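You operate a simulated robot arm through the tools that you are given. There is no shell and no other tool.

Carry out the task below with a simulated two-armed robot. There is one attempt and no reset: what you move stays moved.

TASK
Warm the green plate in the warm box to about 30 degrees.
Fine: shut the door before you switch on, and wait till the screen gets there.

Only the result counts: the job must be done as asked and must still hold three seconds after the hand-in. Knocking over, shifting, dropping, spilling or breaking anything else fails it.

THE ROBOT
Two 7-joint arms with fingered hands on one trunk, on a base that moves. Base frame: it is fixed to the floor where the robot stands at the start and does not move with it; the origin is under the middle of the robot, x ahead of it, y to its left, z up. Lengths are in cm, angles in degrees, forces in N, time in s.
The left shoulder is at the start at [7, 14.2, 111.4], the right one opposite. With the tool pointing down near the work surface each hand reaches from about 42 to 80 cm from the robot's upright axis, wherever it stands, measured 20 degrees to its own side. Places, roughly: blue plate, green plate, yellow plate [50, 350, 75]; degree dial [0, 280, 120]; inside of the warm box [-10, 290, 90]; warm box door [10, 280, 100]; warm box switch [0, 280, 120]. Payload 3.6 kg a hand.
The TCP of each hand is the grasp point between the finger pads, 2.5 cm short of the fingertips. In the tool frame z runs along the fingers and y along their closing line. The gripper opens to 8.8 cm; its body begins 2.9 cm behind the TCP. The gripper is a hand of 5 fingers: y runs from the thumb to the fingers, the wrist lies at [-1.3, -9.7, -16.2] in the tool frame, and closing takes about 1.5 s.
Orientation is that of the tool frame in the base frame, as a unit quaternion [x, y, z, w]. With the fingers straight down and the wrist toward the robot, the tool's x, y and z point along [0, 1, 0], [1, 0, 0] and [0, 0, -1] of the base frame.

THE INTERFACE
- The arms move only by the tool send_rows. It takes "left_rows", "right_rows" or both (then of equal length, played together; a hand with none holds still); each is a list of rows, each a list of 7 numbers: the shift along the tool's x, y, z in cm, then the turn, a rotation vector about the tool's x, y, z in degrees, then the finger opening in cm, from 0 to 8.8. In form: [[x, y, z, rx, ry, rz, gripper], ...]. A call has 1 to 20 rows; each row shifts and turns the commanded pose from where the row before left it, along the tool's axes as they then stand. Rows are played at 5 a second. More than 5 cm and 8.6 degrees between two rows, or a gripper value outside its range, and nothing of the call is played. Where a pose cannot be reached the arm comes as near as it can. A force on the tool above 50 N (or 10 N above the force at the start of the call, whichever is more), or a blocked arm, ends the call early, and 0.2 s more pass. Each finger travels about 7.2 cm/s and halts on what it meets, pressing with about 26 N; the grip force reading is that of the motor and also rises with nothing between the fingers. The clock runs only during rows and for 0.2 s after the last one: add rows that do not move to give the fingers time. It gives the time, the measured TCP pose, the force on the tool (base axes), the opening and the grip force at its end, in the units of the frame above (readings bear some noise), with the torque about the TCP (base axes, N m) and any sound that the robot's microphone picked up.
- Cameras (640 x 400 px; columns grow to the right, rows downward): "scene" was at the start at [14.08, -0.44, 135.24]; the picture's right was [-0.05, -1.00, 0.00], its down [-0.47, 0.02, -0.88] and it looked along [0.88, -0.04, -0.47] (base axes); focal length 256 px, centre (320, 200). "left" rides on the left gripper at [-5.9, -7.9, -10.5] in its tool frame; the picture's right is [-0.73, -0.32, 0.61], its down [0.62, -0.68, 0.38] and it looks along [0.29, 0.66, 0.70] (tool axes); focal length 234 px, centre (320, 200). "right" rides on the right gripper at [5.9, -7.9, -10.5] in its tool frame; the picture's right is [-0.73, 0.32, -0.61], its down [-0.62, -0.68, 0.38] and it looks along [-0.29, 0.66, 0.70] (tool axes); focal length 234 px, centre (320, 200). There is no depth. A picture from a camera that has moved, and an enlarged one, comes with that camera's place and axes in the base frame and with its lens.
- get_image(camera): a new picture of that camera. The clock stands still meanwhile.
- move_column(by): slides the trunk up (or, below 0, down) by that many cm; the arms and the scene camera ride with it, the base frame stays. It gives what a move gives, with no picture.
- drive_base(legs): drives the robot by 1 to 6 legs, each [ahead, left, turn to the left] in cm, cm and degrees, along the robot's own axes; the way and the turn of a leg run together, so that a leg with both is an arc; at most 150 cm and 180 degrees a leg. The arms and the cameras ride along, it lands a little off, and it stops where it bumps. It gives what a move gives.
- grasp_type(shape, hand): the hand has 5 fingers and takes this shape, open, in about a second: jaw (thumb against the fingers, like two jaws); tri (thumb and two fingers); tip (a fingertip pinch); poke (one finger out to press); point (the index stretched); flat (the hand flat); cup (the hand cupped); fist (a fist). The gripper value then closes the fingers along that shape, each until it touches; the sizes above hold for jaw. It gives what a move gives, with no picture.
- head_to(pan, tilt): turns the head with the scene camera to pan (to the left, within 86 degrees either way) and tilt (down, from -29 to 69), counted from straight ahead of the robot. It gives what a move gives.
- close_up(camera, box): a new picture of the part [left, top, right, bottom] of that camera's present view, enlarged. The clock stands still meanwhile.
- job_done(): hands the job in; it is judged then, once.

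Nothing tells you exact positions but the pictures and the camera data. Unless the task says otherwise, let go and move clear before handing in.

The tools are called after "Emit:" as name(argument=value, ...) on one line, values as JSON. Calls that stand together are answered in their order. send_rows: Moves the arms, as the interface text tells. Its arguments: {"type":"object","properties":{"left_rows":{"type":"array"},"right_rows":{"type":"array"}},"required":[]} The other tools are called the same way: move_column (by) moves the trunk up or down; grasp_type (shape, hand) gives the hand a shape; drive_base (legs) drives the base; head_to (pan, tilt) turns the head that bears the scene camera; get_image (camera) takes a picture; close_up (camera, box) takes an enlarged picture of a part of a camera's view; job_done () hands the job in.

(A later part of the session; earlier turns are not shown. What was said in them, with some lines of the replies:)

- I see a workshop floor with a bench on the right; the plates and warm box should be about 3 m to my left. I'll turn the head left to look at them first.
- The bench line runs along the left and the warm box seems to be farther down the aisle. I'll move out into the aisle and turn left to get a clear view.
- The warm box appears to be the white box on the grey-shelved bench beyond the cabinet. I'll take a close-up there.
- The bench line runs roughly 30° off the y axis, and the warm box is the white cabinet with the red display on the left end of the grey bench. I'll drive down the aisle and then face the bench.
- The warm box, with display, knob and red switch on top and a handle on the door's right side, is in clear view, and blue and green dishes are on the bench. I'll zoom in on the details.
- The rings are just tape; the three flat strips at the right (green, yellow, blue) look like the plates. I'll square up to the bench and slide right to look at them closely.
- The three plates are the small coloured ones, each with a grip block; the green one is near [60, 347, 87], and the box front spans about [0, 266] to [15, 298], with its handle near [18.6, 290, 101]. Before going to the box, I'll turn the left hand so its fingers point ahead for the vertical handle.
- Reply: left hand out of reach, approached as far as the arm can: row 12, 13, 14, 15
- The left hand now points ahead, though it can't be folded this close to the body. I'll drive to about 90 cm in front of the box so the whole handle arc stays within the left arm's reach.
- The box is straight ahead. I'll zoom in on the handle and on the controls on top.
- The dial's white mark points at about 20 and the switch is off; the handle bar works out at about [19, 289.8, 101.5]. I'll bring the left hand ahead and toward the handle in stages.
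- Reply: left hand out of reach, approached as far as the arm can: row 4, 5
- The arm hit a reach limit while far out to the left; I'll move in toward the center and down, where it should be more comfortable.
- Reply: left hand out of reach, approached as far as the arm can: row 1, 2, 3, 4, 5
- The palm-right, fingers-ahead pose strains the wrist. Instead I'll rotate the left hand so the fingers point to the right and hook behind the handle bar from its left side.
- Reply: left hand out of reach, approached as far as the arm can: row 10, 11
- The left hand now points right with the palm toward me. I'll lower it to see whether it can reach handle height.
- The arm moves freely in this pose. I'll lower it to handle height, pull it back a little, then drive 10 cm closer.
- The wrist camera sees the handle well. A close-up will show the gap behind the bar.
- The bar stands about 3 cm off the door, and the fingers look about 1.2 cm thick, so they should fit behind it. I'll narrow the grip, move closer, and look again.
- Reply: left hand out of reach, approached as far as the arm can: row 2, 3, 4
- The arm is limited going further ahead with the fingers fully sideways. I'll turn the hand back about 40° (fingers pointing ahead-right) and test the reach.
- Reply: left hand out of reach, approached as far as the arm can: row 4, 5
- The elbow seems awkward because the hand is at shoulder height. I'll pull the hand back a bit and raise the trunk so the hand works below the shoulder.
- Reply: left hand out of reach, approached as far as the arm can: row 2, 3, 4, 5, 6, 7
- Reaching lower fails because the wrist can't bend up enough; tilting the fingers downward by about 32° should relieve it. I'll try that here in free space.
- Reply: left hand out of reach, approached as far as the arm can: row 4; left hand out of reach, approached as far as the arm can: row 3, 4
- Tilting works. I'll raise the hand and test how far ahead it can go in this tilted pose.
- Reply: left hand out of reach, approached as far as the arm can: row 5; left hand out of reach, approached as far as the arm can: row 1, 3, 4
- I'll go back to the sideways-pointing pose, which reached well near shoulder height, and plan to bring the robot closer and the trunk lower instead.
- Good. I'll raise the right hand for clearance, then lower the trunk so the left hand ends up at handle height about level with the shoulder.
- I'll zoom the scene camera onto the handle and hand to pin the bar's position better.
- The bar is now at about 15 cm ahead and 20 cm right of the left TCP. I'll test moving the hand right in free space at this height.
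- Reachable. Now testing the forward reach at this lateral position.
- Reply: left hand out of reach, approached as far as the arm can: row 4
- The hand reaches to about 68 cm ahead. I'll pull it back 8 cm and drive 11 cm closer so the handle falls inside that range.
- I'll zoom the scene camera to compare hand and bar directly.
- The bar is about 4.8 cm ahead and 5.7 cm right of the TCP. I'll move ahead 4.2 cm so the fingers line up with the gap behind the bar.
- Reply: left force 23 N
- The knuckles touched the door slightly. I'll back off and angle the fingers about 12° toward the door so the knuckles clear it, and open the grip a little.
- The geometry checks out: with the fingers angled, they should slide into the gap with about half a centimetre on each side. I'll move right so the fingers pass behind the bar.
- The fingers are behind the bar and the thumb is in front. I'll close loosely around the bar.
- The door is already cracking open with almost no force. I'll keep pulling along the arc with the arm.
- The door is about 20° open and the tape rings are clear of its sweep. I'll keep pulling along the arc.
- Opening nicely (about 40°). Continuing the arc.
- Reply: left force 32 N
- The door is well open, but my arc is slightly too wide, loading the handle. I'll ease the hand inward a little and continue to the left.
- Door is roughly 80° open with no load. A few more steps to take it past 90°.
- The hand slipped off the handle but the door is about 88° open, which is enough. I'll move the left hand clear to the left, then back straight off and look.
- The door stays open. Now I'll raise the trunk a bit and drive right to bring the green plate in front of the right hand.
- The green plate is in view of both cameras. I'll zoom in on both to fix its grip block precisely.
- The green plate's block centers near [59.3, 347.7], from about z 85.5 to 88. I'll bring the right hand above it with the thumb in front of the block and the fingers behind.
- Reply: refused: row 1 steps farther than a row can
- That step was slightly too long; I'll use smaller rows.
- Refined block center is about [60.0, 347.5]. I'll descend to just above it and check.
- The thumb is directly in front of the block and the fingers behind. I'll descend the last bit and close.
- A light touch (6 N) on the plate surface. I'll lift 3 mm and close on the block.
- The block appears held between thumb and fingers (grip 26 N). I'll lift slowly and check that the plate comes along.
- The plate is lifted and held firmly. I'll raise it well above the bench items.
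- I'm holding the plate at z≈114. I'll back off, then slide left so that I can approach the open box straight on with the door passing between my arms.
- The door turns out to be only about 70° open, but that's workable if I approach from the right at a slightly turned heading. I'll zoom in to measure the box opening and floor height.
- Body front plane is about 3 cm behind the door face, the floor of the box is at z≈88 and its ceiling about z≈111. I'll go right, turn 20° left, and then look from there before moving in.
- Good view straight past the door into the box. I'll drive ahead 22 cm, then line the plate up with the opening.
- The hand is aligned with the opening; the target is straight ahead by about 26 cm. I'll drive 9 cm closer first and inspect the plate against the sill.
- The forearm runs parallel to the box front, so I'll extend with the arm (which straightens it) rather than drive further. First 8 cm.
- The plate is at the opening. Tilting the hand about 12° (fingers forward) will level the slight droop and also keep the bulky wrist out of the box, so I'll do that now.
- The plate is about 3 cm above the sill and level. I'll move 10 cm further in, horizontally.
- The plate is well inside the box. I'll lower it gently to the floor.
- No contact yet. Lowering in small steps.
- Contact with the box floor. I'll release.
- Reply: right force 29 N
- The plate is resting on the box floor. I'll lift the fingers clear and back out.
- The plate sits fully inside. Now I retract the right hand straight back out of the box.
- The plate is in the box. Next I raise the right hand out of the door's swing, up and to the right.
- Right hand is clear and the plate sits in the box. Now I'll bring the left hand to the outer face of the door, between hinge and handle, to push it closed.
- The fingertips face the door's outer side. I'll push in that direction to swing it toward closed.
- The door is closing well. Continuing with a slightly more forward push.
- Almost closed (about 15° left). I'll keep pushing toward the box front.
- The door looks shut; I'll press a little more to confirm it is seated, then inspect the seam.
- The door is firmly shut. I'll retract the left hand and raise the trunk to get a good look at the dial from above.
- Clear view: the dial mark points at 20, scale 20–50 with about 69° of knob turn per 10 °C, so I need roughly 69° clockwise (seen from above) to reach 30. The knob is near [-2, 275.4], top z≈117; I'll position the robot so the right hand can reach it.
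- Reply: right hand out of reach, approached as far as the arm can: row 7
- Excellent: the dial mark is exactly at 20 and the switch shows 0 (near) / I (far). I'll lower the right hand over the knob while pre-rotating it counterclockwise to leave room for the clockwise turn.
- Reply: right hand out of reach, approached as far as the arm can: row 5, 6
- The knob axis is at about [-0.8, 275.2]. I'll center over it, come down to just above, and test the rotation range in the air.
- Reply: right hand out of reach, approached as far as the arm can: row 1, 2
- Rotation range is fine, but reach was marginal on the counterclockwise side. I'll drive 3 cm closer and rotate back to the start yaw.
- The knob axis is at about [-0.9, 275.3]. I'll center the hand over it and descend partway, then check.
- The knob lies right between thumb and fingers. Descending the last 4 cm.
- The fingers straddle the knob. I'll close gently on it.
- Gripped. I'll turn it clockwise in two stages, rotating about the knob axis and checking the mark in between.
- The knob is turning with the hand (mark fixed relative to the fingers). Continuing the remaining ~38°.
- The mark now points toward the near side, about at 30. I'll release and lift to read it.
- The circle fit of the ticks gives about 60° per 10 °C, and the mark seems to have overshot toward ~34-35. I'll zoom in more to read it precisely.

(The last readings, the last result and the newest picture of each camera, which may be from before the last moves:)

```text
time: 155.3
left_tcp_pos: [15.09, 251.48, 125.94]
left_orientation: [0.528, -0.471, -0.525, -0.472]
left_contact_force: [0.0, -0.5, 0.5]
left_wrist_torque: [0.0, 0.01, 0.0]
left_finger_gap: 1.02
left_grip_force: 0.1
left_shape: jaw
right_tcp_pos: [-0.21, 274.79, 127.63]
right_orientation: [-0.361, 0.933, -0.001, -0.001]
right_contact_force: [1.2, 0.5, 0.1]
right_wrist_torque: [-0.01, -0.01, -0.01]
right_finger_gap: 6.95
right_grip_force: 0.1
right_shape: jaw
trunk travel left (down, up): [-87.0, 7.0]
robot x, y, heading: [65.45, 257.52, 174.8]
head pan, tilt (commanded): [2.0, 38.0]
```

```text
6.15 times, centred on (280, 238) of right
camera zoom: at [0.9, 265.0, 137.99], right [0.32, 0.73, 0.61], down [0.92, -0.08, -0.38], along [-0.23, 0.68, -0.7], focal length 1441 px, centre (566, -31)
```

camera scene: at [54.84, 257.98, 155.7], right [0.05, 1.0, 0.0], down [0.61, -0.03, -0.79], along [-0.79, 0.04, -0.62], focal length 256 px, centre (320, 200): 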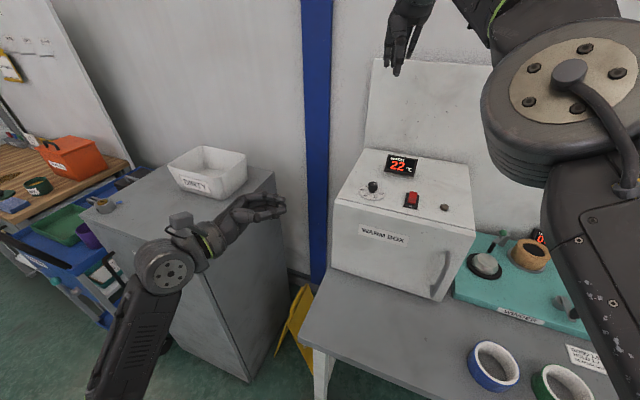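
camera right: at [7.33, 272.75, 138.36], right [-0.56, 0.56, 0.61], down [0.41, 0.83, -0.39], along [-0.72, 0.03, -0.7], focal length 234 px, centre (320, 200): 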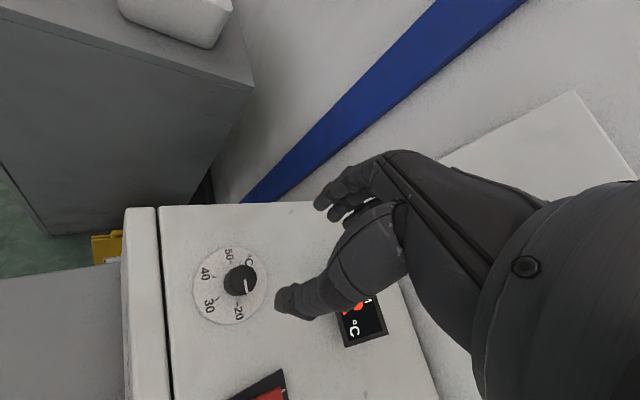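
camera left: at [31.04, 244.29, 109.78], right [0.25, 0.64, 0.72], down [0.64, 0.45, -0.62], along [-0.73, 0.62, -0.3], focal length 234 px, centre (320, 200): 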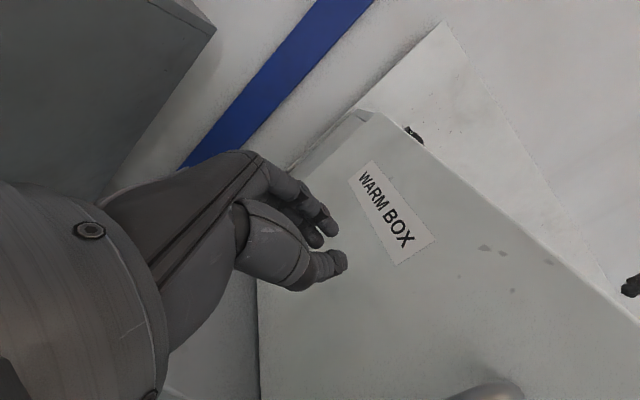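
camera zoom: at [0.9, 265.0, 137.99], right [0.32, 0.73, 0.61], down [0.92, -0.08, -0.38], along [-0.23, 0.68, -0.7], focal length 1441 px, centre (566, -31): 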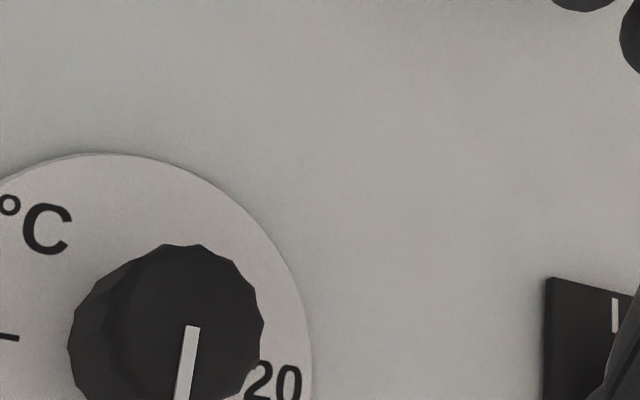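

The mark reads about 35 (angle −111° versus −83° for the 30 tick), so I need to turn back about 29°. I'll recenter, descend and grip again, checking the mark while gripped.

Emit:
send_rows(right_rows=[[0.08, 0.77, 2.5, 0, 0, 0, 7], [0, 0, 2.5, 0, 0, 0, 7], [0, 0, 2.5, 0, 0, 0, 7], [0, 0, 1.8, 0, 0, 0, 7], [0, 0, 1, 0, 0, 0, 7], [0, 0, 0, 0, 0, 0, 7]])

Emit:
close_up(camera="right", box=[210, 150, 410, 320])

Emit:
close_up(camera="scene", box=[350, 160, 410, 210])

```text
time: 156.7
left_tcp_pos: [15.05, 251.49, 125.95]
left_orientation: [0.529, -0.472, -0.524, -0.472]
left_contact_force: [0.1, -0.2, -0.4]
left_wrist_torque: [0.0, 0.0, 0.02]
left_finger_gap: 1.03
left_grip_force: 0.0
left_shape: jaw
right_tcp_pos: [-0.91, 275.34, 117.08]
right_orientation: [-0.36, 0.933, 0.0, 0.0]
right_contact_force: [0.0, -0.3, 0.5]
right_wrist_torque: [0.0, -0.02, -0.01]
right_finger_gap: 7.0
right_grip_force: 0.0
right_shape: jaw
trunk travel left (down, up): [-87.0, 7.0]
robot x, y, heading: [65.32, 257.54, 174.7]
head pan, tilt (commanded): [2.0, 38.0]
```

```text
2.35 times, centred on (310, 235) of right
camera zoom: at [0.16, 265.58, 127.64], right [0.32, 0.73, 0.61], down [0.92, -0.08, -0.38], along [-0.23, 0.68, -0.7], focal length 551 px, centre (344, 118)
```

zoom: 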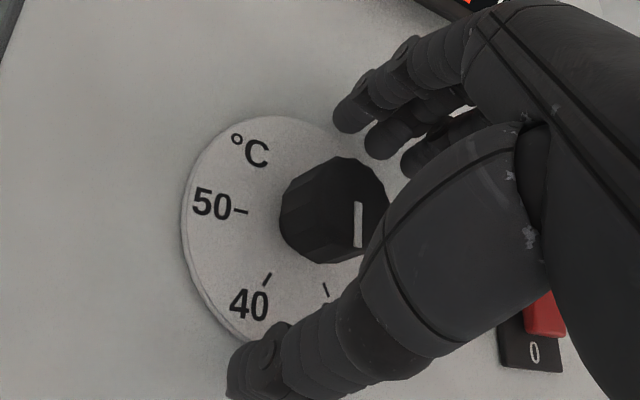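

```text
8.00 times, centred on (380, 185) of scene
camera zoom: at [51.61, 258.37, 155.69], right [0.05, 1.0, 0.0], down [0.61, -0.03, -0.79], along [-0.79, 0.04, -0.62], focal length 2050 px, centre (-160, 320)
```

zoom: 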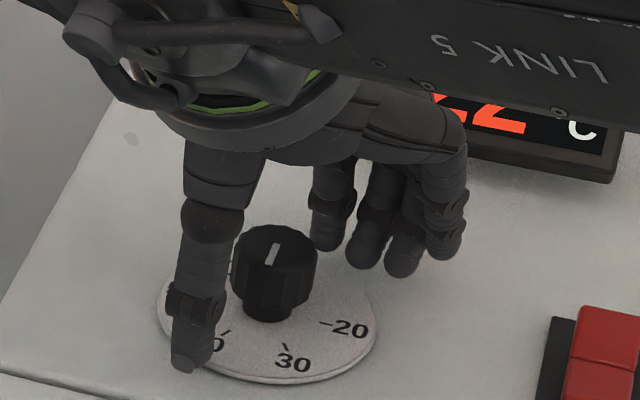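

Emit:
send_rows(right_rows=[[0, 0, 0, 0, 0, 0, 5], [0, 0, 0, 0, 0, 0, 3.5], [0, 0, 0, 0, 0, 0, 2.5], [0, 0, 0, 0, 0, 0, 1.5], [0, 0, 0, 0, 0, 0, 1], [0, 0, 0, 0, 0, 0, 1]])

Emit:
close_up(camera="scene", box=[350, 160, 410, 210])

Emit:
close_up(camera="scene", box=[364, 184, 396, 208])

```text
time: 158.1
left_tcp_pos: [14.96, 251.46, 125.83]
left_orientation: [0.528, -0.472, -0.525, -0.472]
left_contact_force: [0.7, 0.3, -0.2]
left_wrist_torque: [0.0, 0.0, 0.0]
left_finger_gap: 1.0
left_grip_force: 0.1
left_shape: jaw
right_tcp_pos: [-0.98, 275.21, 117.1]
right_orientation: [-0.361, 0.933, -0.001, -0.001]
right_contact_force: [0.7, -2.3, -2.1]
right_wrist_torque: [0.01, -0.03, -0.06]
right_finger_gap: 1.87
right_grip_force: 26.6
right_shape: jaw
trunk travel left (down, up): [-87.0, 7.0]
robot x, y, heading: [65.29, 257.55, 175.1]
head pan, tilt (commanded): [2.0, 38.0]
```

```text
8.00 times, centred on (380, 185) of scene
camera zoom: at [51.6, 258.31, 155.69], right [0.05, 1.0, 0.0], down [0.61, -0.03, -0.79], along [-0.79, 0.04, -0.62], focal length 2050 px, centre (-160, 320)
```

zoom: 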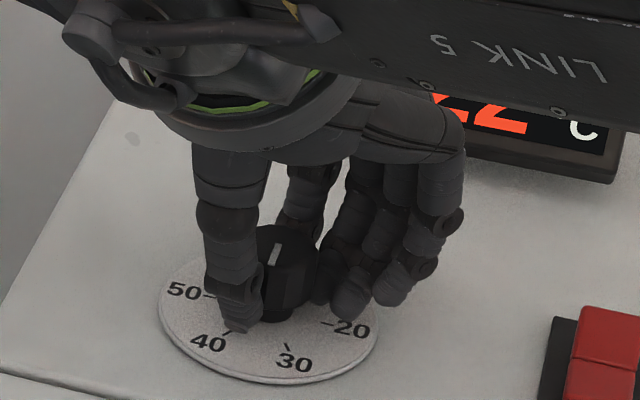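

```text
16.00 times, centred on (380, 196) of scene
camera zoom: at [51.6, 258.31, 155.69], right [0.05, 1.0, 0.0], down [0.61, -0.03, -0.79], along [-0.79, 0.04, -0.62], focal length 4100 px, centre (-640, 264)
```

zoom: 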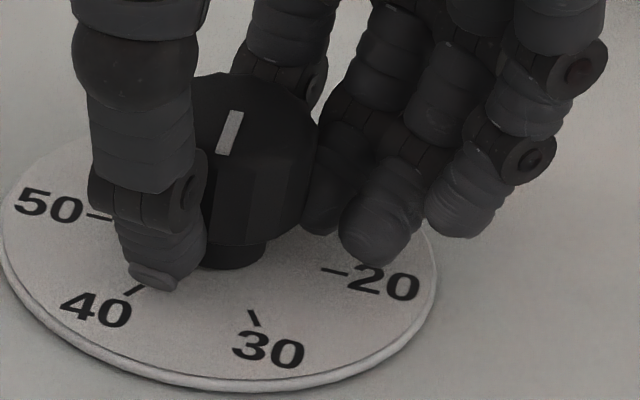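

The mark didn't move on closing. Now I rotate back counterclockwise 29° and read the mark while still holding.

Emit:
send_rows(right_rows=[[-0.04, 0, 0, 0, 0, -7.25, 1], [-0.04, 0, 0, 0, 0, -7.25, 1], [-0.04, 0, 0, 0, 0, -7.25, 1], [-0.04, 0, 0, 0, 0, -7.25, 1], [0, 0, 0, 0, 0, 0, 1]])

Emit:
close_up(camera="scene", box=[364, 184, 396, 208])

Emit:
close_up(camera="right", box=[210, 150, 410, 320])

```text
time: 159.3
left_tcp_pos: [14.88, 251.56, 125.79]
left_orientation: [0.529, -0.472, -0.524, -0.472]
left_contact_force: [0.1, 0.5, -0.1]
left_wrist_torque: [0.03, -0.02, 0.02]
left_finger_gap: 1.0
left_grip_force: 0.1
left_shape: jaw
right_tcp_pos: [-0.86, 275.43, 117.15]
right_orientation: [-0.583, 0.812, 0.001, 0.0]
right_contact_force: [0.1, -3.2, -0.3]
right_wrist_torque: [-0.07, 0.05, 0.02]
right_finger_gap: 1.84
right_grip_force: 25.4
right_shape: jaw
trunk travel left (down, up): [-87.0, 7.0]
robot x, y, heading: [65.26, 257.2, 175.0]
head pan, tilt (commanded): [2.0, 38.0]
```

```text
16.00 times, centred on (380, 196) of scene
camera zoom: at [51.57, 258.26, 155.69], right [0.05, 1.0, 0.0], down [0.61, -0.03, -0.79], along [-0.79, 0.04, -0.62], focal length 4100 px, centre (-640, 264)
```

zoom: 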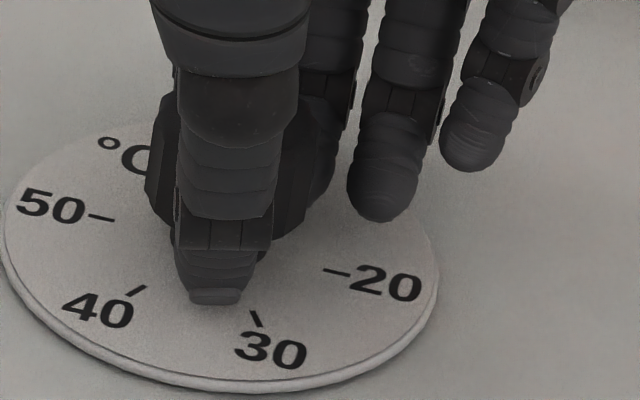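

```text
2.35 times, centred on (310, 235) of right
camera zoom: at [4.9, 267.36, 127.63], right [-0.07, 0.79, 0.61], down [0.84, 0.37, -0.38], along [-0.53, 0.48, -0.7], focal length 551 px, centre (344, 118)
```

zoom: 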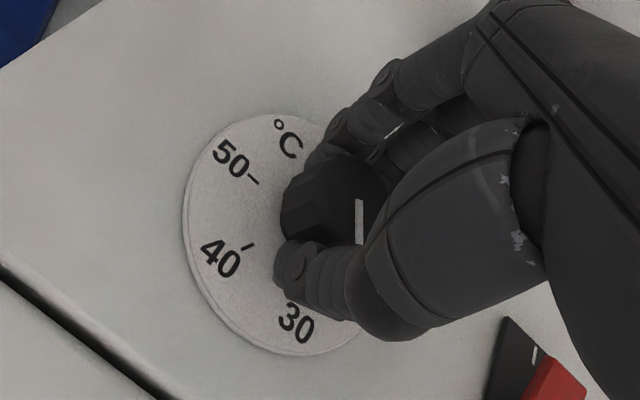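

The mark moved with the hand. Releasing and lifting to read it.

Emit:
send_rows(right_rows=[[0, 0, 0, 0, 0, 0, 2.5], [0, 0, 0, 0, 0, 0, 4], [0, 0, 0, 0, 0, 0, 6], [0, 0, 0, 0, 0, 0, 7], [0, 0, 0, 0, 0, 0, 7], [0, 0, -2, 0, 0, 0, 7], [0, 0, -2.5, 0, 0, 0, 7], [0, 0, -3, 0, 0, 0, 7], [0, 0, -3, 0, 0, 0, 7], [0, -2, -2, 0, 0, 0, 7]])

Emit:
close_up(camera="scene", box=[364, 184, 396, 208])

Emit:
close_up(camera="right", box=[200, 190, 330, 290])

```text
time: 161.5
left_tcp_pos: [15.0, 251.51, 125.84]
left_orientation: [0.529, -0.472, -0.525, -0.471]
left_contact_force: [-0.7, 0.3, 0.8]
left_wrist_torque: [0.0, 0.03, 0.03]
left_finger_gap: 1.01
left_grip_force: 0.0
left_shape: jaw
right_tcp_pos: [1.25, 274.76, 129.65]
right_orientation: [-0.583, 0.813, 0.0, -0.001]
right_contact_force: [-0.4, -0.7, -0.4]
right_wrist_torque: [0.0, 0.01, -0.01]
right_finger_gap: 6.99
right_grip_force: 0.1
right_shape: jaw
trunk travel left (down, up): [-87.0, 7.0]
robot x, y, heading: [65.22, 257.73, 174.9]
head pan, tilt (commanded): [2.0, 38.0]
```

```text
16.00 times, centred on (380, 196) of scene
camera zoom: at [51.73, 258.38, 155.7], right [0.05, 1.0, 0.0], down [0.61, -0.03, -0.79], along [-0.79, 0.04, -0.61], focal length 4100 px, centre (-640, 264)
```

zoom: 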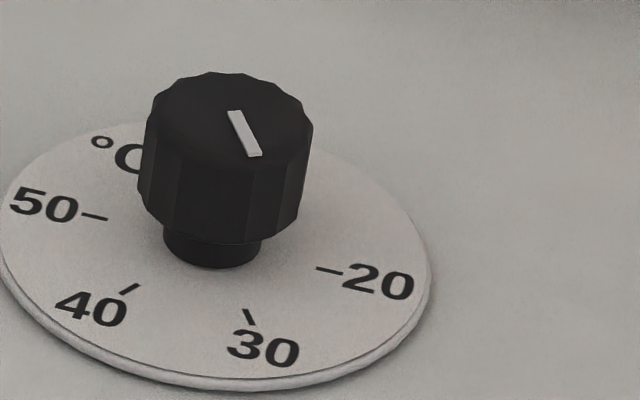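

```text
4.00 times, centred on (265, 240) of right
camera zoom: at [6.93, 266.75, 140.21], right [-0.07, 0.79, 0.61], down [0.84, 0.37, -0.39], along [-0.53, 0.48, -0.7], focal length 937 px, centre (540, 40)
```

zoom: 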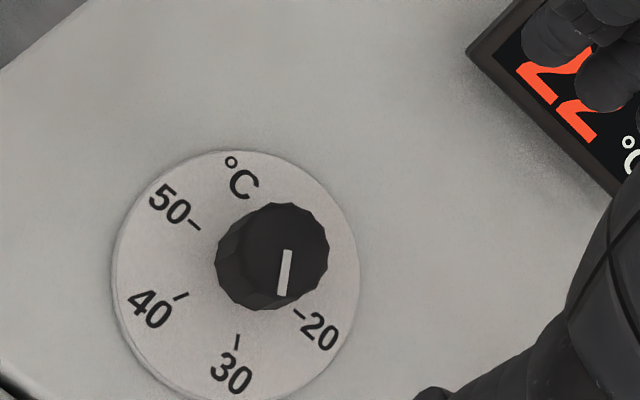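

The mark now lines up with the 30 tick. Next is the switch: I'll put the right hand in the poke shape and see where the finger is.

Emit:
grasp_type(hand="right", shape="poke")

Emit:
get_image(camera="right")

Emit:
close_up(camera="scene", box=[330, 90, 480, 220])

```text
time: 162.4
left_tcp_pos: [14.8, 251.54, 125.83]
left_orientation: [0.529, -0.472, -0.525, -0.472]
left_contact_force: [-0.6, 0.7, 0.1]
left_wrist_torque: [-0.02, 0.0, -0.01]
left_finger_gap: 1.03
left_grip_force: 0.1
left_shape: jaw
right_tcp_pos: [1.04, 274.73, 129.58]
right_orientation: [-0.583, 0.812, -0.001, -0.001]
right_contact_force: [-0.3, 0.4, -0.1]
right_wrist_torque: [-0.01, -0.01, 0.0]
right_finger_gap: 0.0
right_grip_force: 0.2
right_shape: poke
trunk travel left (down, up): [-87.0, 7.0]
robot x, y, heading: [64.59, 257.65, 174.8]
head pan, tilt (commanded): [2.0, 38.0]
```

```text
taken
camera right: at [6.75, 266.75, 140.08], right [-0.07, 0.79, 0.61], down [0.84, 0.37, -0.38], along [-0.53, 0.48, -0.7], focal length 234 px, centre (320, 200)
```

right: 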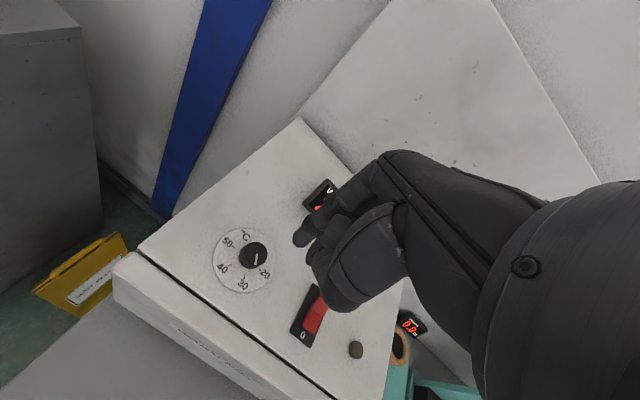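

```text
3.08 times, centred on (405, 155) of scene
camera zoom: at [51.55, 258.38, 155.69], right [0.05, 1.0, 0.0], down [0.62, -0.03, -0.79], along [-0.79, 0.04, -0.62], focal length 788 px, centre (58, 338)
```

zoom: 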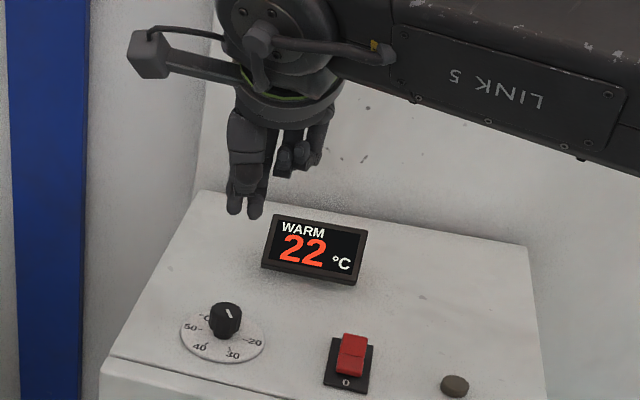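

Emit:
close_up(camera="right", box=[260, 140, 440, 320])

Emit:
close_up(camera="scene", box=[370, 100, 450, 170])

```text
2.22 times, centred on (350, 230) of right
camera zoom: at [6.75, 266.75, 140.08], right [-0.07, 0.79, 0.61], down [0.84, 0.37, -0.38], along [-0.53, 0.48, -0.7], focal length 520 px, centre (253, 133)
```

zoom: 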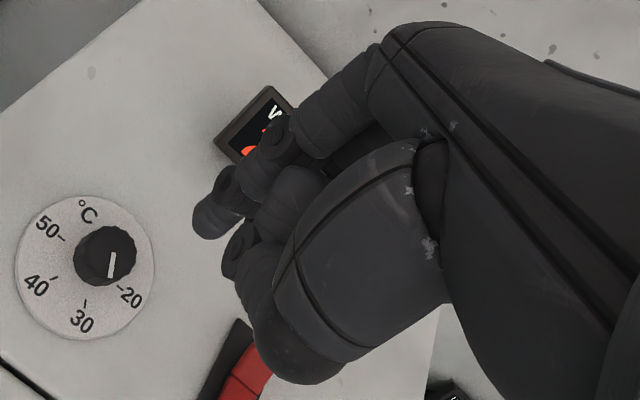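

```text
5.71 times, centred on (410, 135) of scene
camera zoom: at [51.55, 258.38, 155.69], right [0.05, 1.0, 0.0], down [0.62, -0.03, -0.79], along [-0.79, 0.04, -0.62], focal length 1464 px, centre (-194, 571)
```

zoom: 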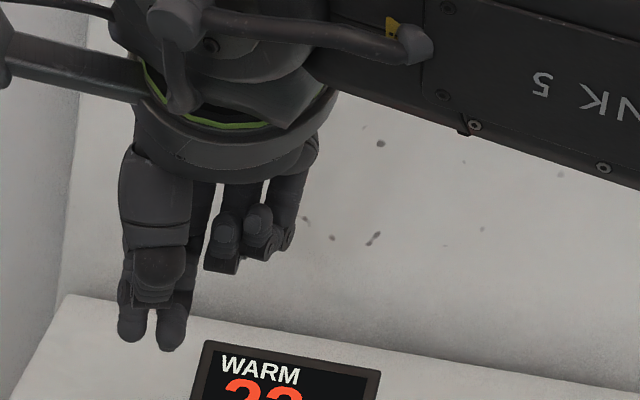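

Poke shows the index tip just below a tucked thumb. I'll check whether the point shape isolates the index better.

Emit:
grasp_type(hand="right", shape="point")

Emit:
close_up(camera="right", box=[260, 140, 440, 320])

Emit:
close_up(camera="scene", box=[370, 100, 450, 170])

```text
time: 163.3
left_tcp_pos: [14.98, 251.52, 125.77]
left_orientation: [0.529, -0.471, -0.525, -0.471]
left_contact_force: [-0.3, 0.5, 0.2]
left_wrist_torque: [0.01, -0.01, -0.04]
left_finger_gap: 1.0
left_grip_force: 0.1
left_shape: jaw
right_tcp_pos: [1.02, 274.78, 129.66]
right_orientation: [-0.583, 0.813, -0.001, -0.001]
right_contact_force: [0.5, 0.3, 0.7]
right_wrist_torque: [0.0, 0.0, 0.05]
right_finger_gap: 0.0
right_grip_force: 0.1
right_shape: point
trunk travel left (down, up): [-87.0, 7.0]
robot x, y, heading: [65.27, 257.47, 174.8]
head pan, tilt (commanded): [2.0, 38.0]
```

```text
2.22 times, centred on (350, 230) of right
camera zoom: at [6.79, 266.75, 140.1], right [-0.07, 0.79, 0.61], down [0.84, 0.37, -0.38], along [-0.53, 0.48, -0.7], focal length 520 px, centre (253, 133)
```

zoom: 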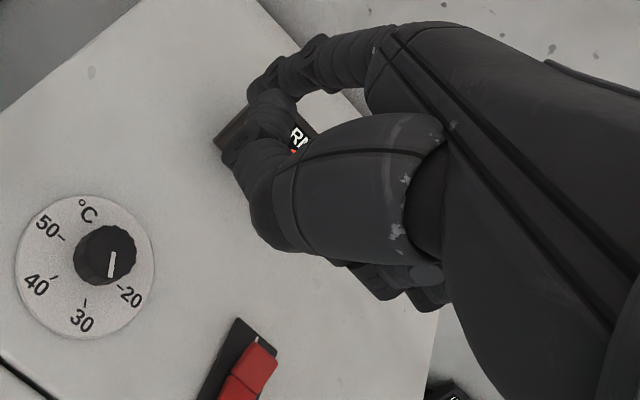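

```text
5.71 times, centred on (410, 135) of scene
camera zoom: at [51.6, 258.38, 155.69], right [0.05, 1.0, 0.0], down [0.61, -0.03, -0.79], along [-0.79, 0.04, -0.62], focal length 1464 px, centre (-194, 571)
```

zoom: 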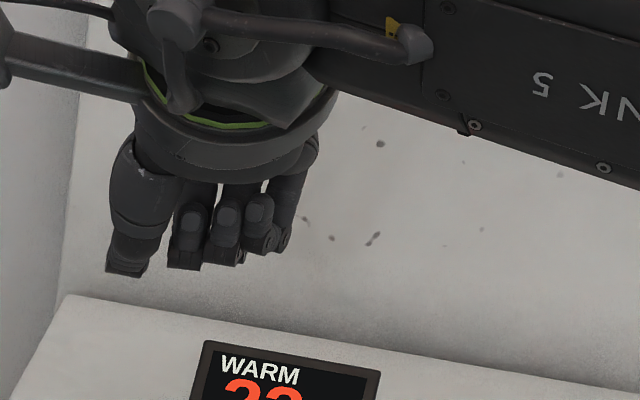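

Point stretches the finger the wrong way, so I go back to poke and look closely at the switch from both cameras.

Emit:
grasp_type(hand="right", shape="poke")

Emit:
close_up(camera="scene", box=[415, 185, 465, 222])

Emit:
close_up(camera="right", box=[270, 260, 390, 370])

```text
time: 164.2
left_tcp_pos: [14.76, 251.57, 125.87]
left_orientation: [0.529, -0.472, -0.525, -0.471]
left_contact_force: [-0.1, 0.4, -0.7]
left_wrist_torque: [0.0, -0.01, 0.0]
left_finger_gap: 1.01
left_grip_force: 0.1
left_shape: jaw
right_tcp_pos: [1.09, 274.81, 129.61]
right_orientation: [-0.583, 0.813, 0.0, -0.001]
right_contact_force: [0.3, -0.6, 0.6]
right_wrist_torque: [-0.02, 0.01, -0.01]
right_finger_gap: 0.0
right_grip_force: 0.0
right_shape: poke
trunk travel left (down, up): [-87.0, 7.0]
robot x, y, heading: [65.56, 257.05, 174.8]
head pan, tilt (commanded): [2.0, 38.0]
```

```text
10.81 times, centred on (440, 204) of scene
camera zoom: at [51.58, 258.38, 155.69], right [0.05, 1.0, 0.0], down [0.61, -0.03, -0.79], along [-0.79, 0.04, -0.62], focal length 2770 px, centre (-977, 162)
```

zoom: 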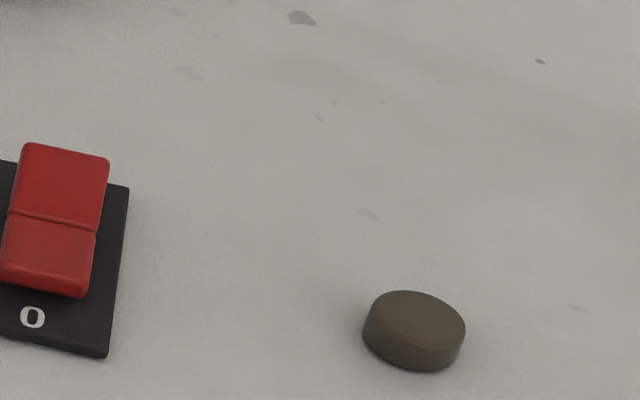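

```text
3.64 times, centred on (330, 315) of right
camera zoom: at [6.78, 266.75, 140.09], right [-0.07, 0.79, 0.61], down [0.84, 0.37, -0.38], along [-0.53, 0.48, -0.7], focal length 852 px, centre (284, -218)
```

zoom: 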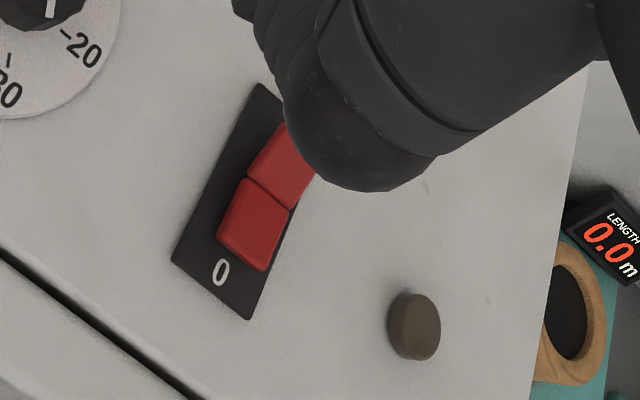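

The rocker pivot is near [3.25, 285.0] and its raised far ("I") half is centered about [2.2, 285.5]. I'll move the poking fingers above that half.

Emit:
send_rows(right_rows=[[-3.41, 0.75, 0, 0, 0, 2, 0], [-3.41, 0.75, 0, 0, 0, 2, 0], [-3.41, 0.75, 0, 0, 0, 2, 0], [0, 0, 3, 0, 0, 0, 0], [0, 0, 3, 0, 0, 0, 0], [0, 0, 0, 0, 0, 0, 0]])

Emit:
close_up(camera="scene", box=[380, 130, 480, 220])

Emit:
close_up(camera="right", box=[230, 150, 390, 310])

```text
time: 165.6
left_tcp_pos: [15.04, 251.62, 125.82]
left_orientation: [0.529, -0.472, -0.524, -0.472]
left_contact_force: [0.4, -0.5, 0.5]
left_wrist_torque: [0.02, 0.02, 0.01]
left_finger_gap: 1.02
left_grip_force: 0.0
left_shape: jaw
right_tcp_pos: [2.66, 285.21, 123.47]
right_orientation: [-0.539, 0.842, -0.001, -0.001]
right_contact_force: [0.0, -0.7, 0.8]
right_wrist_torque: [0.0, -0.03, -0.01]
right_finger_gap: 0.0
right_grip_force: 0.1
right_shape: poke
trunk travel left (down, up): [-87.0, 7.0]
robot x, y, heading: [65.29, 257.51, 175.0]
head pan, tilt (commanded): [2.0, 38.0]
```

```text
4.44 times, centred on (430, 175) of scene
camera zoom: at [51.66, 258.38, 155.7], right [0.05, 1.0, 0.0], down [0.61, -0.03, -0.79], along [-0.79, 0.04, -0.62], focal length 1139 px, centre (-169, 311)
```

zoom: 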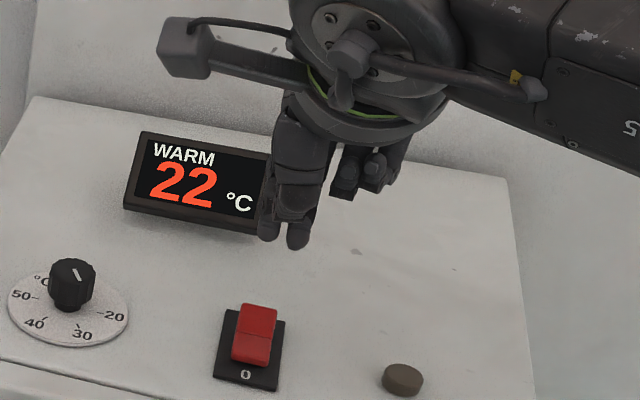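

```text
2.50 times, centred on (310, 230) of right
camera zoom: at [7.48, 276.63, 134.0], right [0.01, 0.8, 0.61], down [0.88, 0.28, -0.38], along [-0.48, 0.54, -0.7], focal length 585 px, centre (345, 125)
```

zoom: 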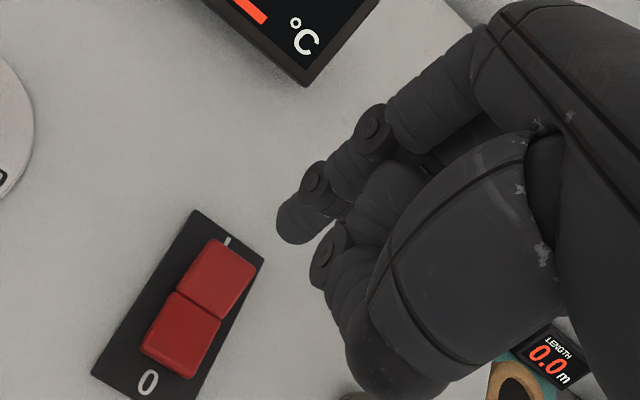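

Both fingertips are centered over the far half. I'll nudge slightly and descend to just above it.

Emit:
send_rows(right_rows=[[0.19, 0.3, 0, 0, 0, 0, 0], [0, 0, 1.5, 0, 0, 0, 0], [0, 0, 1.5, 0, 0, 0, 0], [0, 0, 0, 0, 0, 0, 0]])

Emit:
close_up(camera="scene", box=[380, 130, 480, 220])

Emit:
close_up(camera="right", box=[230, 150, 390, 310])

```text
time: 166.6
left_tcp_pos: [14.87, 251.59, 125.89]
left_orientation: [0.528, -0.472, -0.525, -0.472]
left_contact_force: [-0.7, -0.4, 0.6]
left_wrist_torque: [-0.01, -0.01, 0.0]
left_finger_gap: 1.0
left_grip_force: 0.1
left_shape: jaw
right_tcp_pos: [2.4, 285.27, 120.51]
right_orientation: [-0.54, 0.842, -0.001, -0.001]
right_contact_force: [-0.3, 0.7, -0.4]
right_wrist_torque: [0.0, -0.02, -0.01]
right_finger_gap: 0.01
right_grip_force: 0.1
right_shape: poke
trunk travel left (down, up): [-87.0, 7.0]
robot x, y, heading: [65.08, 257.79, 174.9]
head pan, tilt (commanded): [2.0, 38.0]
```

```text
4.44 times, centred on (430, 175) of scene
camera zoom: at [51.58, 258.37, 155.69], right [0.05, 1.0, 0.0], down [0.61, -0.03, -0.79], along [-0.79, 0.04, -0.62], focal length 1139 px, centre (-169, 311)
```

zoom: 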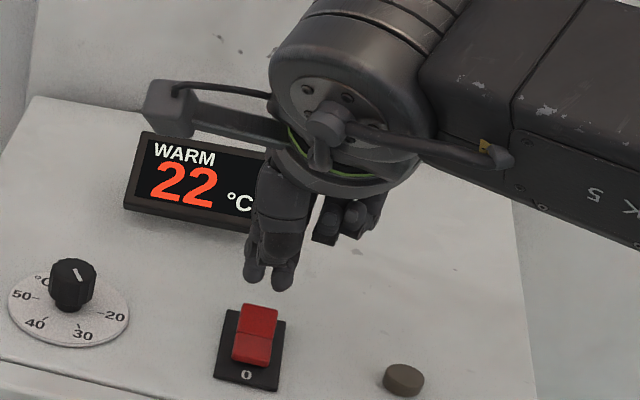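

```text
2.50 times, centred on (310, 230) of right
camera zoom: at [7.17, 276.59, 131.02], right [0.01, 0.8, 0.61], down [0.88, 0.28, -0.38], along [-0.48, 0.54, -0.7], focal length 585 px, centre (345, 125)
```

zoom: 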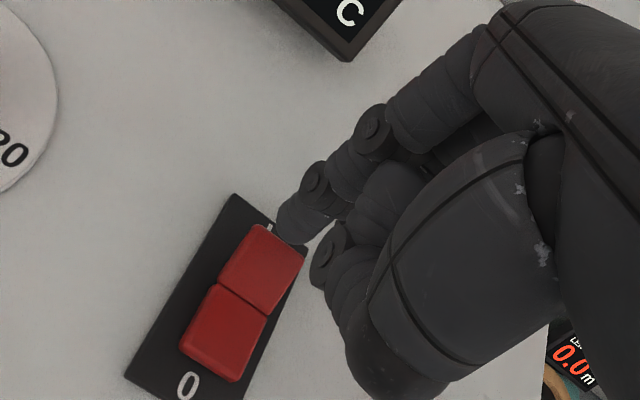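

Emit:
send_rows(right_rows=[[0, 0, 0.7, 0, 0, 0, 0], [0, 0, 0.5, 0, 0, 0, 0], [0, 0, 0, 0, 0, 0, 0]])

Emit:
close_up(camera="scene", box=[400, 160, 460, 220])

```text
time: 167.4
left_tcp_pos: [14.93, 251.6, 125.98]
left_orientation: [0.529, -0.472, -0.525, -0.472]
left_contact_force: [-0.2, -0.1, -0.3]
left_wrist_torque: [0.03, -0.01, 0.01]
left_finger_gap: 1.03
left_grip_force: 0.0
left_shape: jaw
right_tcp_pos: [2.28, 285.03, 119.29]
right_orientation: [-0.539, 0.842, -0.001, 0.0]
right_contact_force: [-0.3, -0.5, -0.3]
right_wrist_torque: [0.0, -0.02, -0.01]
right_finger_gap: 0.0
right_grip_force: 0.0
right_shape: poke
trunk travel left (down, up): [-87.0, 7.0]
robot x, y, heading: [65.29, 257.65, 174.9]
head pan, tilt (commanded): [2.0, 38.0]
```

```text
6.67 times, centred on (430, 190) of scene
camera zoom: at [51.6, 258.38, 155.69], right [0.05, 1.0, 0.0], down [0.61, -0.03, -0.79], along [-0.79, 0.04, -0.62], focal length 1708 px, centre (-413, 267)
```

zoom: 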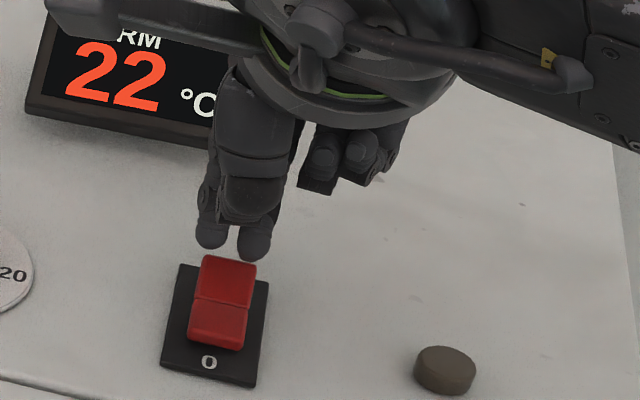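

The fingertips are about 1 cm above the far half. I'll shift 3 mm back and press down in small steps.

Emit:
send_rows(right_rows=[[0, -0.25, 0.4, 0, 0, 0, 0], [0, 0, 0.4, 0, 0, 0, 0], [0, 0, 0.3, 0, 0, 0, 0], [0, 0, 0.3, 0, 0, 0, 0], [0, 0, 0, 0, 0, 0, 0]])

Emit:
close_up(camera="scene", box=[380, 150, 460, 220])

```text
time: 168.6
left_tcp_pos: [15.0, 251.53, 125.85]
left_orientation: [0.528, -0.471, -0.526, -0.471]
left_contact_force: [0.3, 0.9, -0.5]
left_wrist_torque: [0.02, 0.0, 0.02]
left_finger_gap: 1.03
left_grip_force: 0.0
left_shape: jaw
right_tcp_pos: [2.6, 284.94, 117.95]
right_orientation: [-0.539, 0.842, -0.001, -0.001]
right_contact_force: [0.5, 0.4, 0.4]
right_wrist_torque: [0.01, -0.02, 0.0]
right_finger_gap: 0.0
right_grip_force: 0.0
right_shape: poke
trunk travel left (down, up): [-87.0, 7.0]
robot x, y, heading: [65.31, 257.46, 175.2]
head pan, tilt (commanded): [2.0, 38.0]
heard: click
```

```text
5.71 times, centred on (420, 185) of scene
camera zoom: at [51.58, 258.39, 155.69], right [0.05, 1.0, 0.0], down [0.61, -0.03, -0.79], along [-0.79, 0.04, -0.62], focal length 1464 px, centre (-251, 286)
```

zoom: 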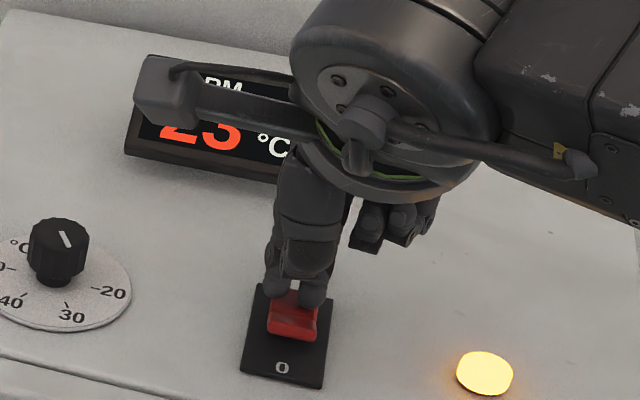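

A click was heard, the lamp lit up and the screen reads 23 — heating is on. I'll lift the finger straight up and move clear while it warms.

Emit:
send_rows(right_rows=[[0, 0, -1.5, 0, 0, 0, 0], [0, 0, -2.5, 0, 0, 0, 0], [0, 0, -3, 0, 0, 0, 0], [0, 0, -3, 0, 0, 0, 0], [0, -2.5, -2, 0, 0, 0, 0], [0, -3, -1, 0, 0, 0, 0], [0, -3, 0, 0, 0, 0, 0], [0, -3, 0, 0, 0, 0, 0]])

Emit:
get_image(camera="scene")

Emit:
close_up(camera="scene", box=[350, 140, 480, 230])

```text
time: 170.4
left_tcp_pos: [14.93, 251.47, 125.88]
left_orientation: [0.528, -0.472, -0.525, -0.472]
left_contact_force: [-0.6, -0.1, 0.4]
left_wrist_torque: [0.04, -0.01, -0.03]
left_finger_gap: 0.99
left_grip_force: 0.0
left_shape: jaw
right_tcp_pos: [13.14, 280.2, 130.88]
right_orientation: [-0.539, 0.842, -0.001, -0.001]
right_contact_force: [-0.3, 0.5, 0.3]
right_wrist_torque: [0.01, 0.02, 0.0]
right_finger_gap: 0.03
right_grip_force: 0.1
right_shape: poke
trunk travel left (down, up): [-87.0, 7.0]
robot x, y, heading: [65.25, 257.56, 175.1]
head pan, tilt (commanded): [2.0, 38.0]
```

```text
taken
camera scene: at [51.73, 258.34, 155.71], right [0.05, 1.0, 0.0], down [0.61, -0.03, -0.79], along [-0.79, 0.04, -0.61], focal length 256 px, centre (320, 200)
```

scene: 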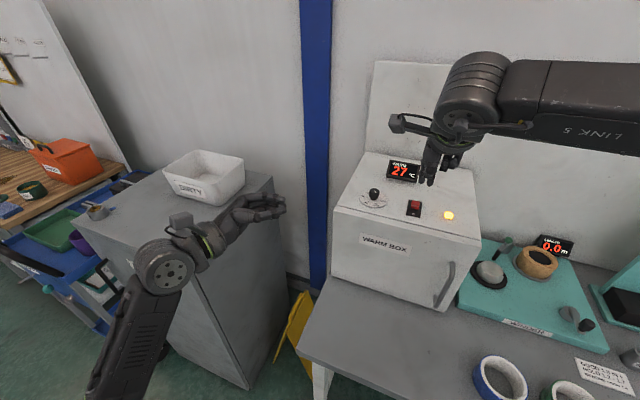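

```text
4.44 times, centred on (415, 185) of scene
camera zoom: at [51.73, 258.34, 155.71], right [0.05, 1.0, 0.0], down [0.61, -0.03, -0.79], along [-0.79, 0.04, -0.61], focal length 1139 px, centre (-102, 267)
```

zoom: 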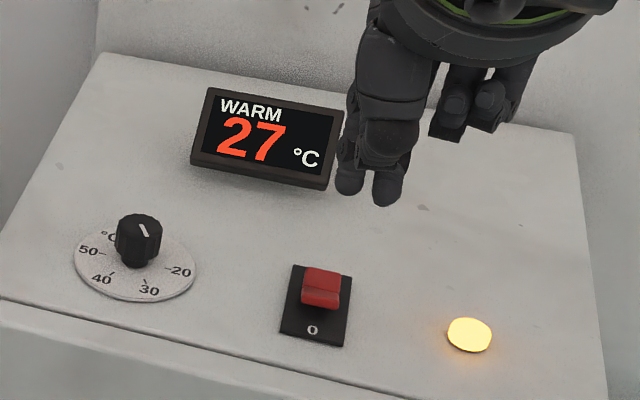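

Heating is quick: 27 °C already. I'll draw the right hand further back and let time pass.

Emit:
send_rows(right_rows=[[-1, -3, 0, 0, 0, 0, 0], [-1, -3, 0, 0, 0, 0, 0], [-1, -3, 0, 0, 0, 0, 0], [-1, -2, 0, 0, 0, 0, 0], [0, 0, 0, 0, 0, 0, 0], [0, 0, 0, 0, 0, 0, 0]])

Emit:
close_up(camera="scene", box=[330, 140, 480, 320])

```text
time: 171.8
left_tcp_pos: [14.84, 251.48, 125.76]
left_orientation: [0.528, -0.472, -0.525, -0.472]
left_contact_force: [0.5, 0.3, -0.2]
left_wrist_torque: [0.03, -0.01, 0.01]
left_finger_gap: 1.02
left_grip_force: 0.0
left_shape: jaw
right_tcp_pos: [24.68, 279.39, 130.92]
right_orientation: [-0.54, 0.842, 0.0, 0.0]
right_contact_force: [-0.3, 0.0, -0.9]
right_wrist_torque: [-0.01, 0.0, -0.01]
right_finger_gap: 0.0
right_grip_force: 0.0
right_shape: poke
trunk travel left (down, up): [-87.0, 7.0]
robot x, y, heading: [65.14, 257.12, 174.7]
head pan, tilt (commanded): [2.0, 38.0]
```

```text
2.22 times, centred on (405, 230) of scene
camera zoom: at [51.55, 258.37, 155.69], right [0.05, 1.0, 0.0], down [0.62, -0.03, -0.79], along [-0.79, 0.04, -0.62], focal length 570 px, centre (131, 133)
```

zoom: 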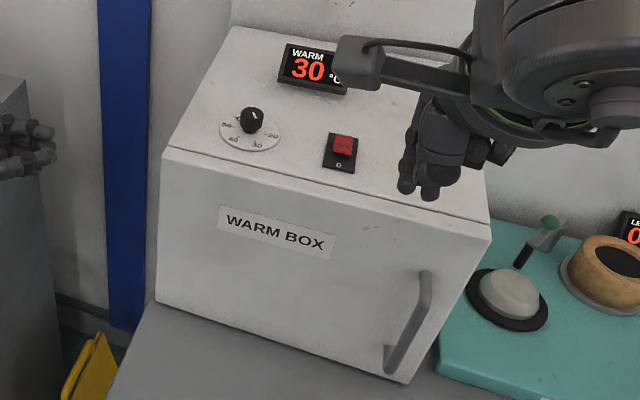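

The screen reads 30. I'll wait a few seconds with nothing moving to confirm that it holds there.

Emit:
send_rows(right_rows=[[-2, -1, 0, 0, 0, 0, 0], [-2, -1, 0, 0, 0, 0, 0], [-2, -1, 0, 0, 0, 0, 0], [-2, -1, 0, 0, 0, 0, 0], [0, 0, 0, 0, 0, 0, 0], [0, 0, 0, 0, 0, 0, 0], [0, 0, 0, 0, 0, 0, 0], [0, 0, 0, 0, 0, 0, 0], [0, 0, 0, 0, 0, 0, 0], [0, 0, 0, 0, 0, 0, 0], [0, 0, 0, 0, 0, 0, 0], [0, 0, 0, 0, 0, 0, 0], [0, 0, 0, 0, 0, 0, 0], [0, 0, 0, 0, 0, 0, 0], [0, 0, 0, 0, 0, 0, 0]])

Emit:
close_up(camera="scene", box=[330, 140, 480, 320])

Emit:
get_image(camera="scene")

```text
time: 175.0
left_tcp_pos: [14.93, 251.55, 125.87]
left_orientation: [0.528, -0.472, -0.525, -0.472]
left_contact_force: [-0.4, -0.7, -0.3]
left_wrist_torque: [0.01, 0.01, -0.01]
left_finger_gap: 1.01
left_grip_force: 0.2
left_shape: jaw
right_tcp_pos: [31.17, 284.67, 131.04]
right_orientation: [-0.539, 0.842, 0.0, 0.0]
right_contact_force: [-0.3, -0.3, -0.7]
right_wrist_torque: [-0.03, 0.03, -0.01]
right_finger_gap: 0.01
right_grip_force: 0.0
right_shape: poke
right hand out of reach, approached as far as the arm can: row 4
trunk travel left (down, up): [-87.0, 7.0]
robot x, y, heading: [64.95, 258.0, 174.8]
head pan, tilt (commanded): [2.0, 38.0]
```

```text
2.22 times, centred on (405, 230) of scene
camera zoom: at [51.6, 258.39, 155.69], right [0.05, 1.0, 0.0], down [0.61, -0.03, -0.79], along [-0.79, 0.04, -0.62], focal length 570 px, centre (131, 133)
```

zoom: 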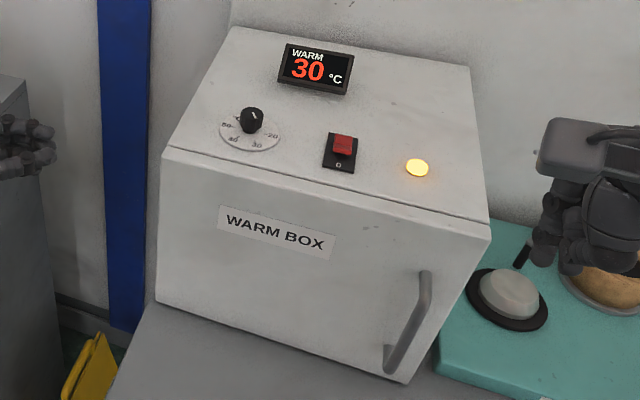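

```text
taken
camera scene: at [51.6, 258.39, 155.69], right [0.05, 1.0, 0.0], down [0.61, -0.03, -0.79], along [-0.79, 0.04, -0.62], focal length 256 px, centre (320, 200)
```

scene: 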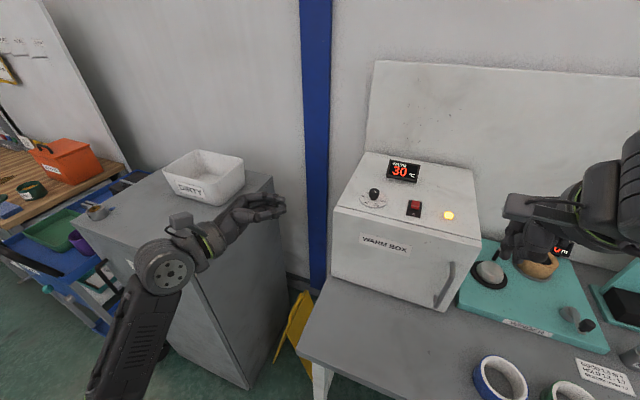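

The screen has stayed at 30 for over three seconds, with the door shut, lamp on and both hands clear. I'll wait one more stretch so the plate itself warms through, then confirm.

Emit:
send_rows(right_rows=[[0, 0, 0, 0, 0, 0, 0], [0, 0, 0, 0, 0, 0, 0], [0, 0, 0, 0, 0, 0, 0], [0, 0, 0, 0, 0, 0, 0], [0, 0, 0, 0, 0, 0, 0], [0, 0, 0, 0, 0, 0, 0], [0, 0, 0, 0, 0, 0, 0], [0, 0, 0, 0, 0, 0, 0], [0, 0, 0, 0, 0, 0, 0], [0, 0, 0, 0, 0, 0, 0], [0, 0, 0, 0, 0, 0, 0], [0, 0, 0, 0, 0, 0, 0], [0, 0, 0, 0, 0, 0, 0], [0, 0, 0, 0, 0, 0, 0], [0, 0, 0, 0, 0, 0, 0], [0, 0, 0, 0, 0, 0, 0], [0, 0, 0, 0, 0, 0, 0], [0, 0, 0, 0, 0, 0, 0], [0, 0, 0, 0, 0, 0, 0], [0, 0, 0, 0, 0, 0, 0]])

Emit:
close_up(camera="scene", box=[330, 140, 480, 320])

```text
time: 179.2
left_tcp_pos: [14.88, 251.59, 125.88]
left_orientation: [0.528, -0.471, -0.526, -0.472]
left_contact_force: [0.9, -0.3, -0.4]
left_wrist_torque: [0.02, -0.01, 0.01]
left_finger_gap: 0.99
left_grip_force: 0.0
left_shape: jaw
right_tcp_pos: [31.16, 284.68, 130.99]
right_orientation: [-0.54, 0.842, -0.001, -0.001]
right_contact_force: [-0.9, 0.0, 1.0]
right_wrist_torque: [0.01, 0.0, 0.05]
right_finger_gap: 0.0
right_grip_force: 0.0
right_shape: poke
trunk travel left (down, up): [-87.0, 7.0]
robot x, y, heading: [65.01, 256.92, 174.6]
head pan, tilt (commanded): [2.0, 38.0]
```

```text
2.22 times, centred on (405, 230) of scene
camera zoom: at [51.6, 258.39, 155.69], right [0.05, 1.0, 0.0], down [0.61, -0.03, -0.79], along [-0.79, 0.04, -0.62], focal length 570 px, centre (131, 133)
```

zoom: 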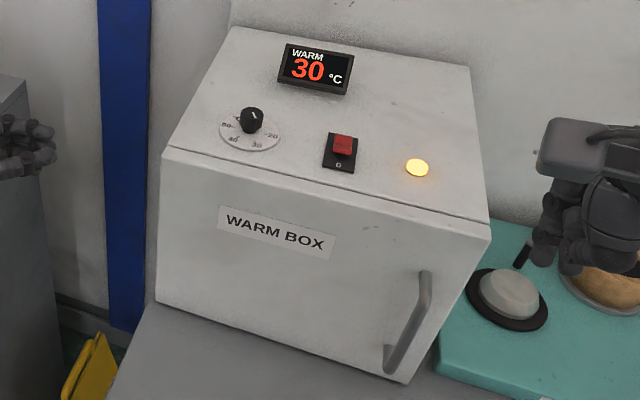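

The screen is steady at 30 °C with the green plate inside, the door shut, the switch on, the dial at 30, and both hands clear. I'm handing the job in.

Emit:
job_done()

```text
The job is handed in.
```

The green plate is in the warm box and the screen reads 30 °C. It held there for at least the last 7 seconds before I handed the job in. The result of the judging has not come back.

- **Order:** I put the plate on the floor of the box and shut the door. I then set the dial and switched on last, and waited until the screen went from 22 to 30.
- **Dial:** My first turn overshot to about 35, so I turned it back before switching on. The mark now lines up with the 30 tick.
- **State at hand-in:** The door is shut, the switch is on with its lamp lit, and both hands are clear of the box.
- **Other items:** I saw nothing else on the bench knocked or moved. The yellow and blue plates and the tape rings looked undisturbed in the pictures I took on the way.
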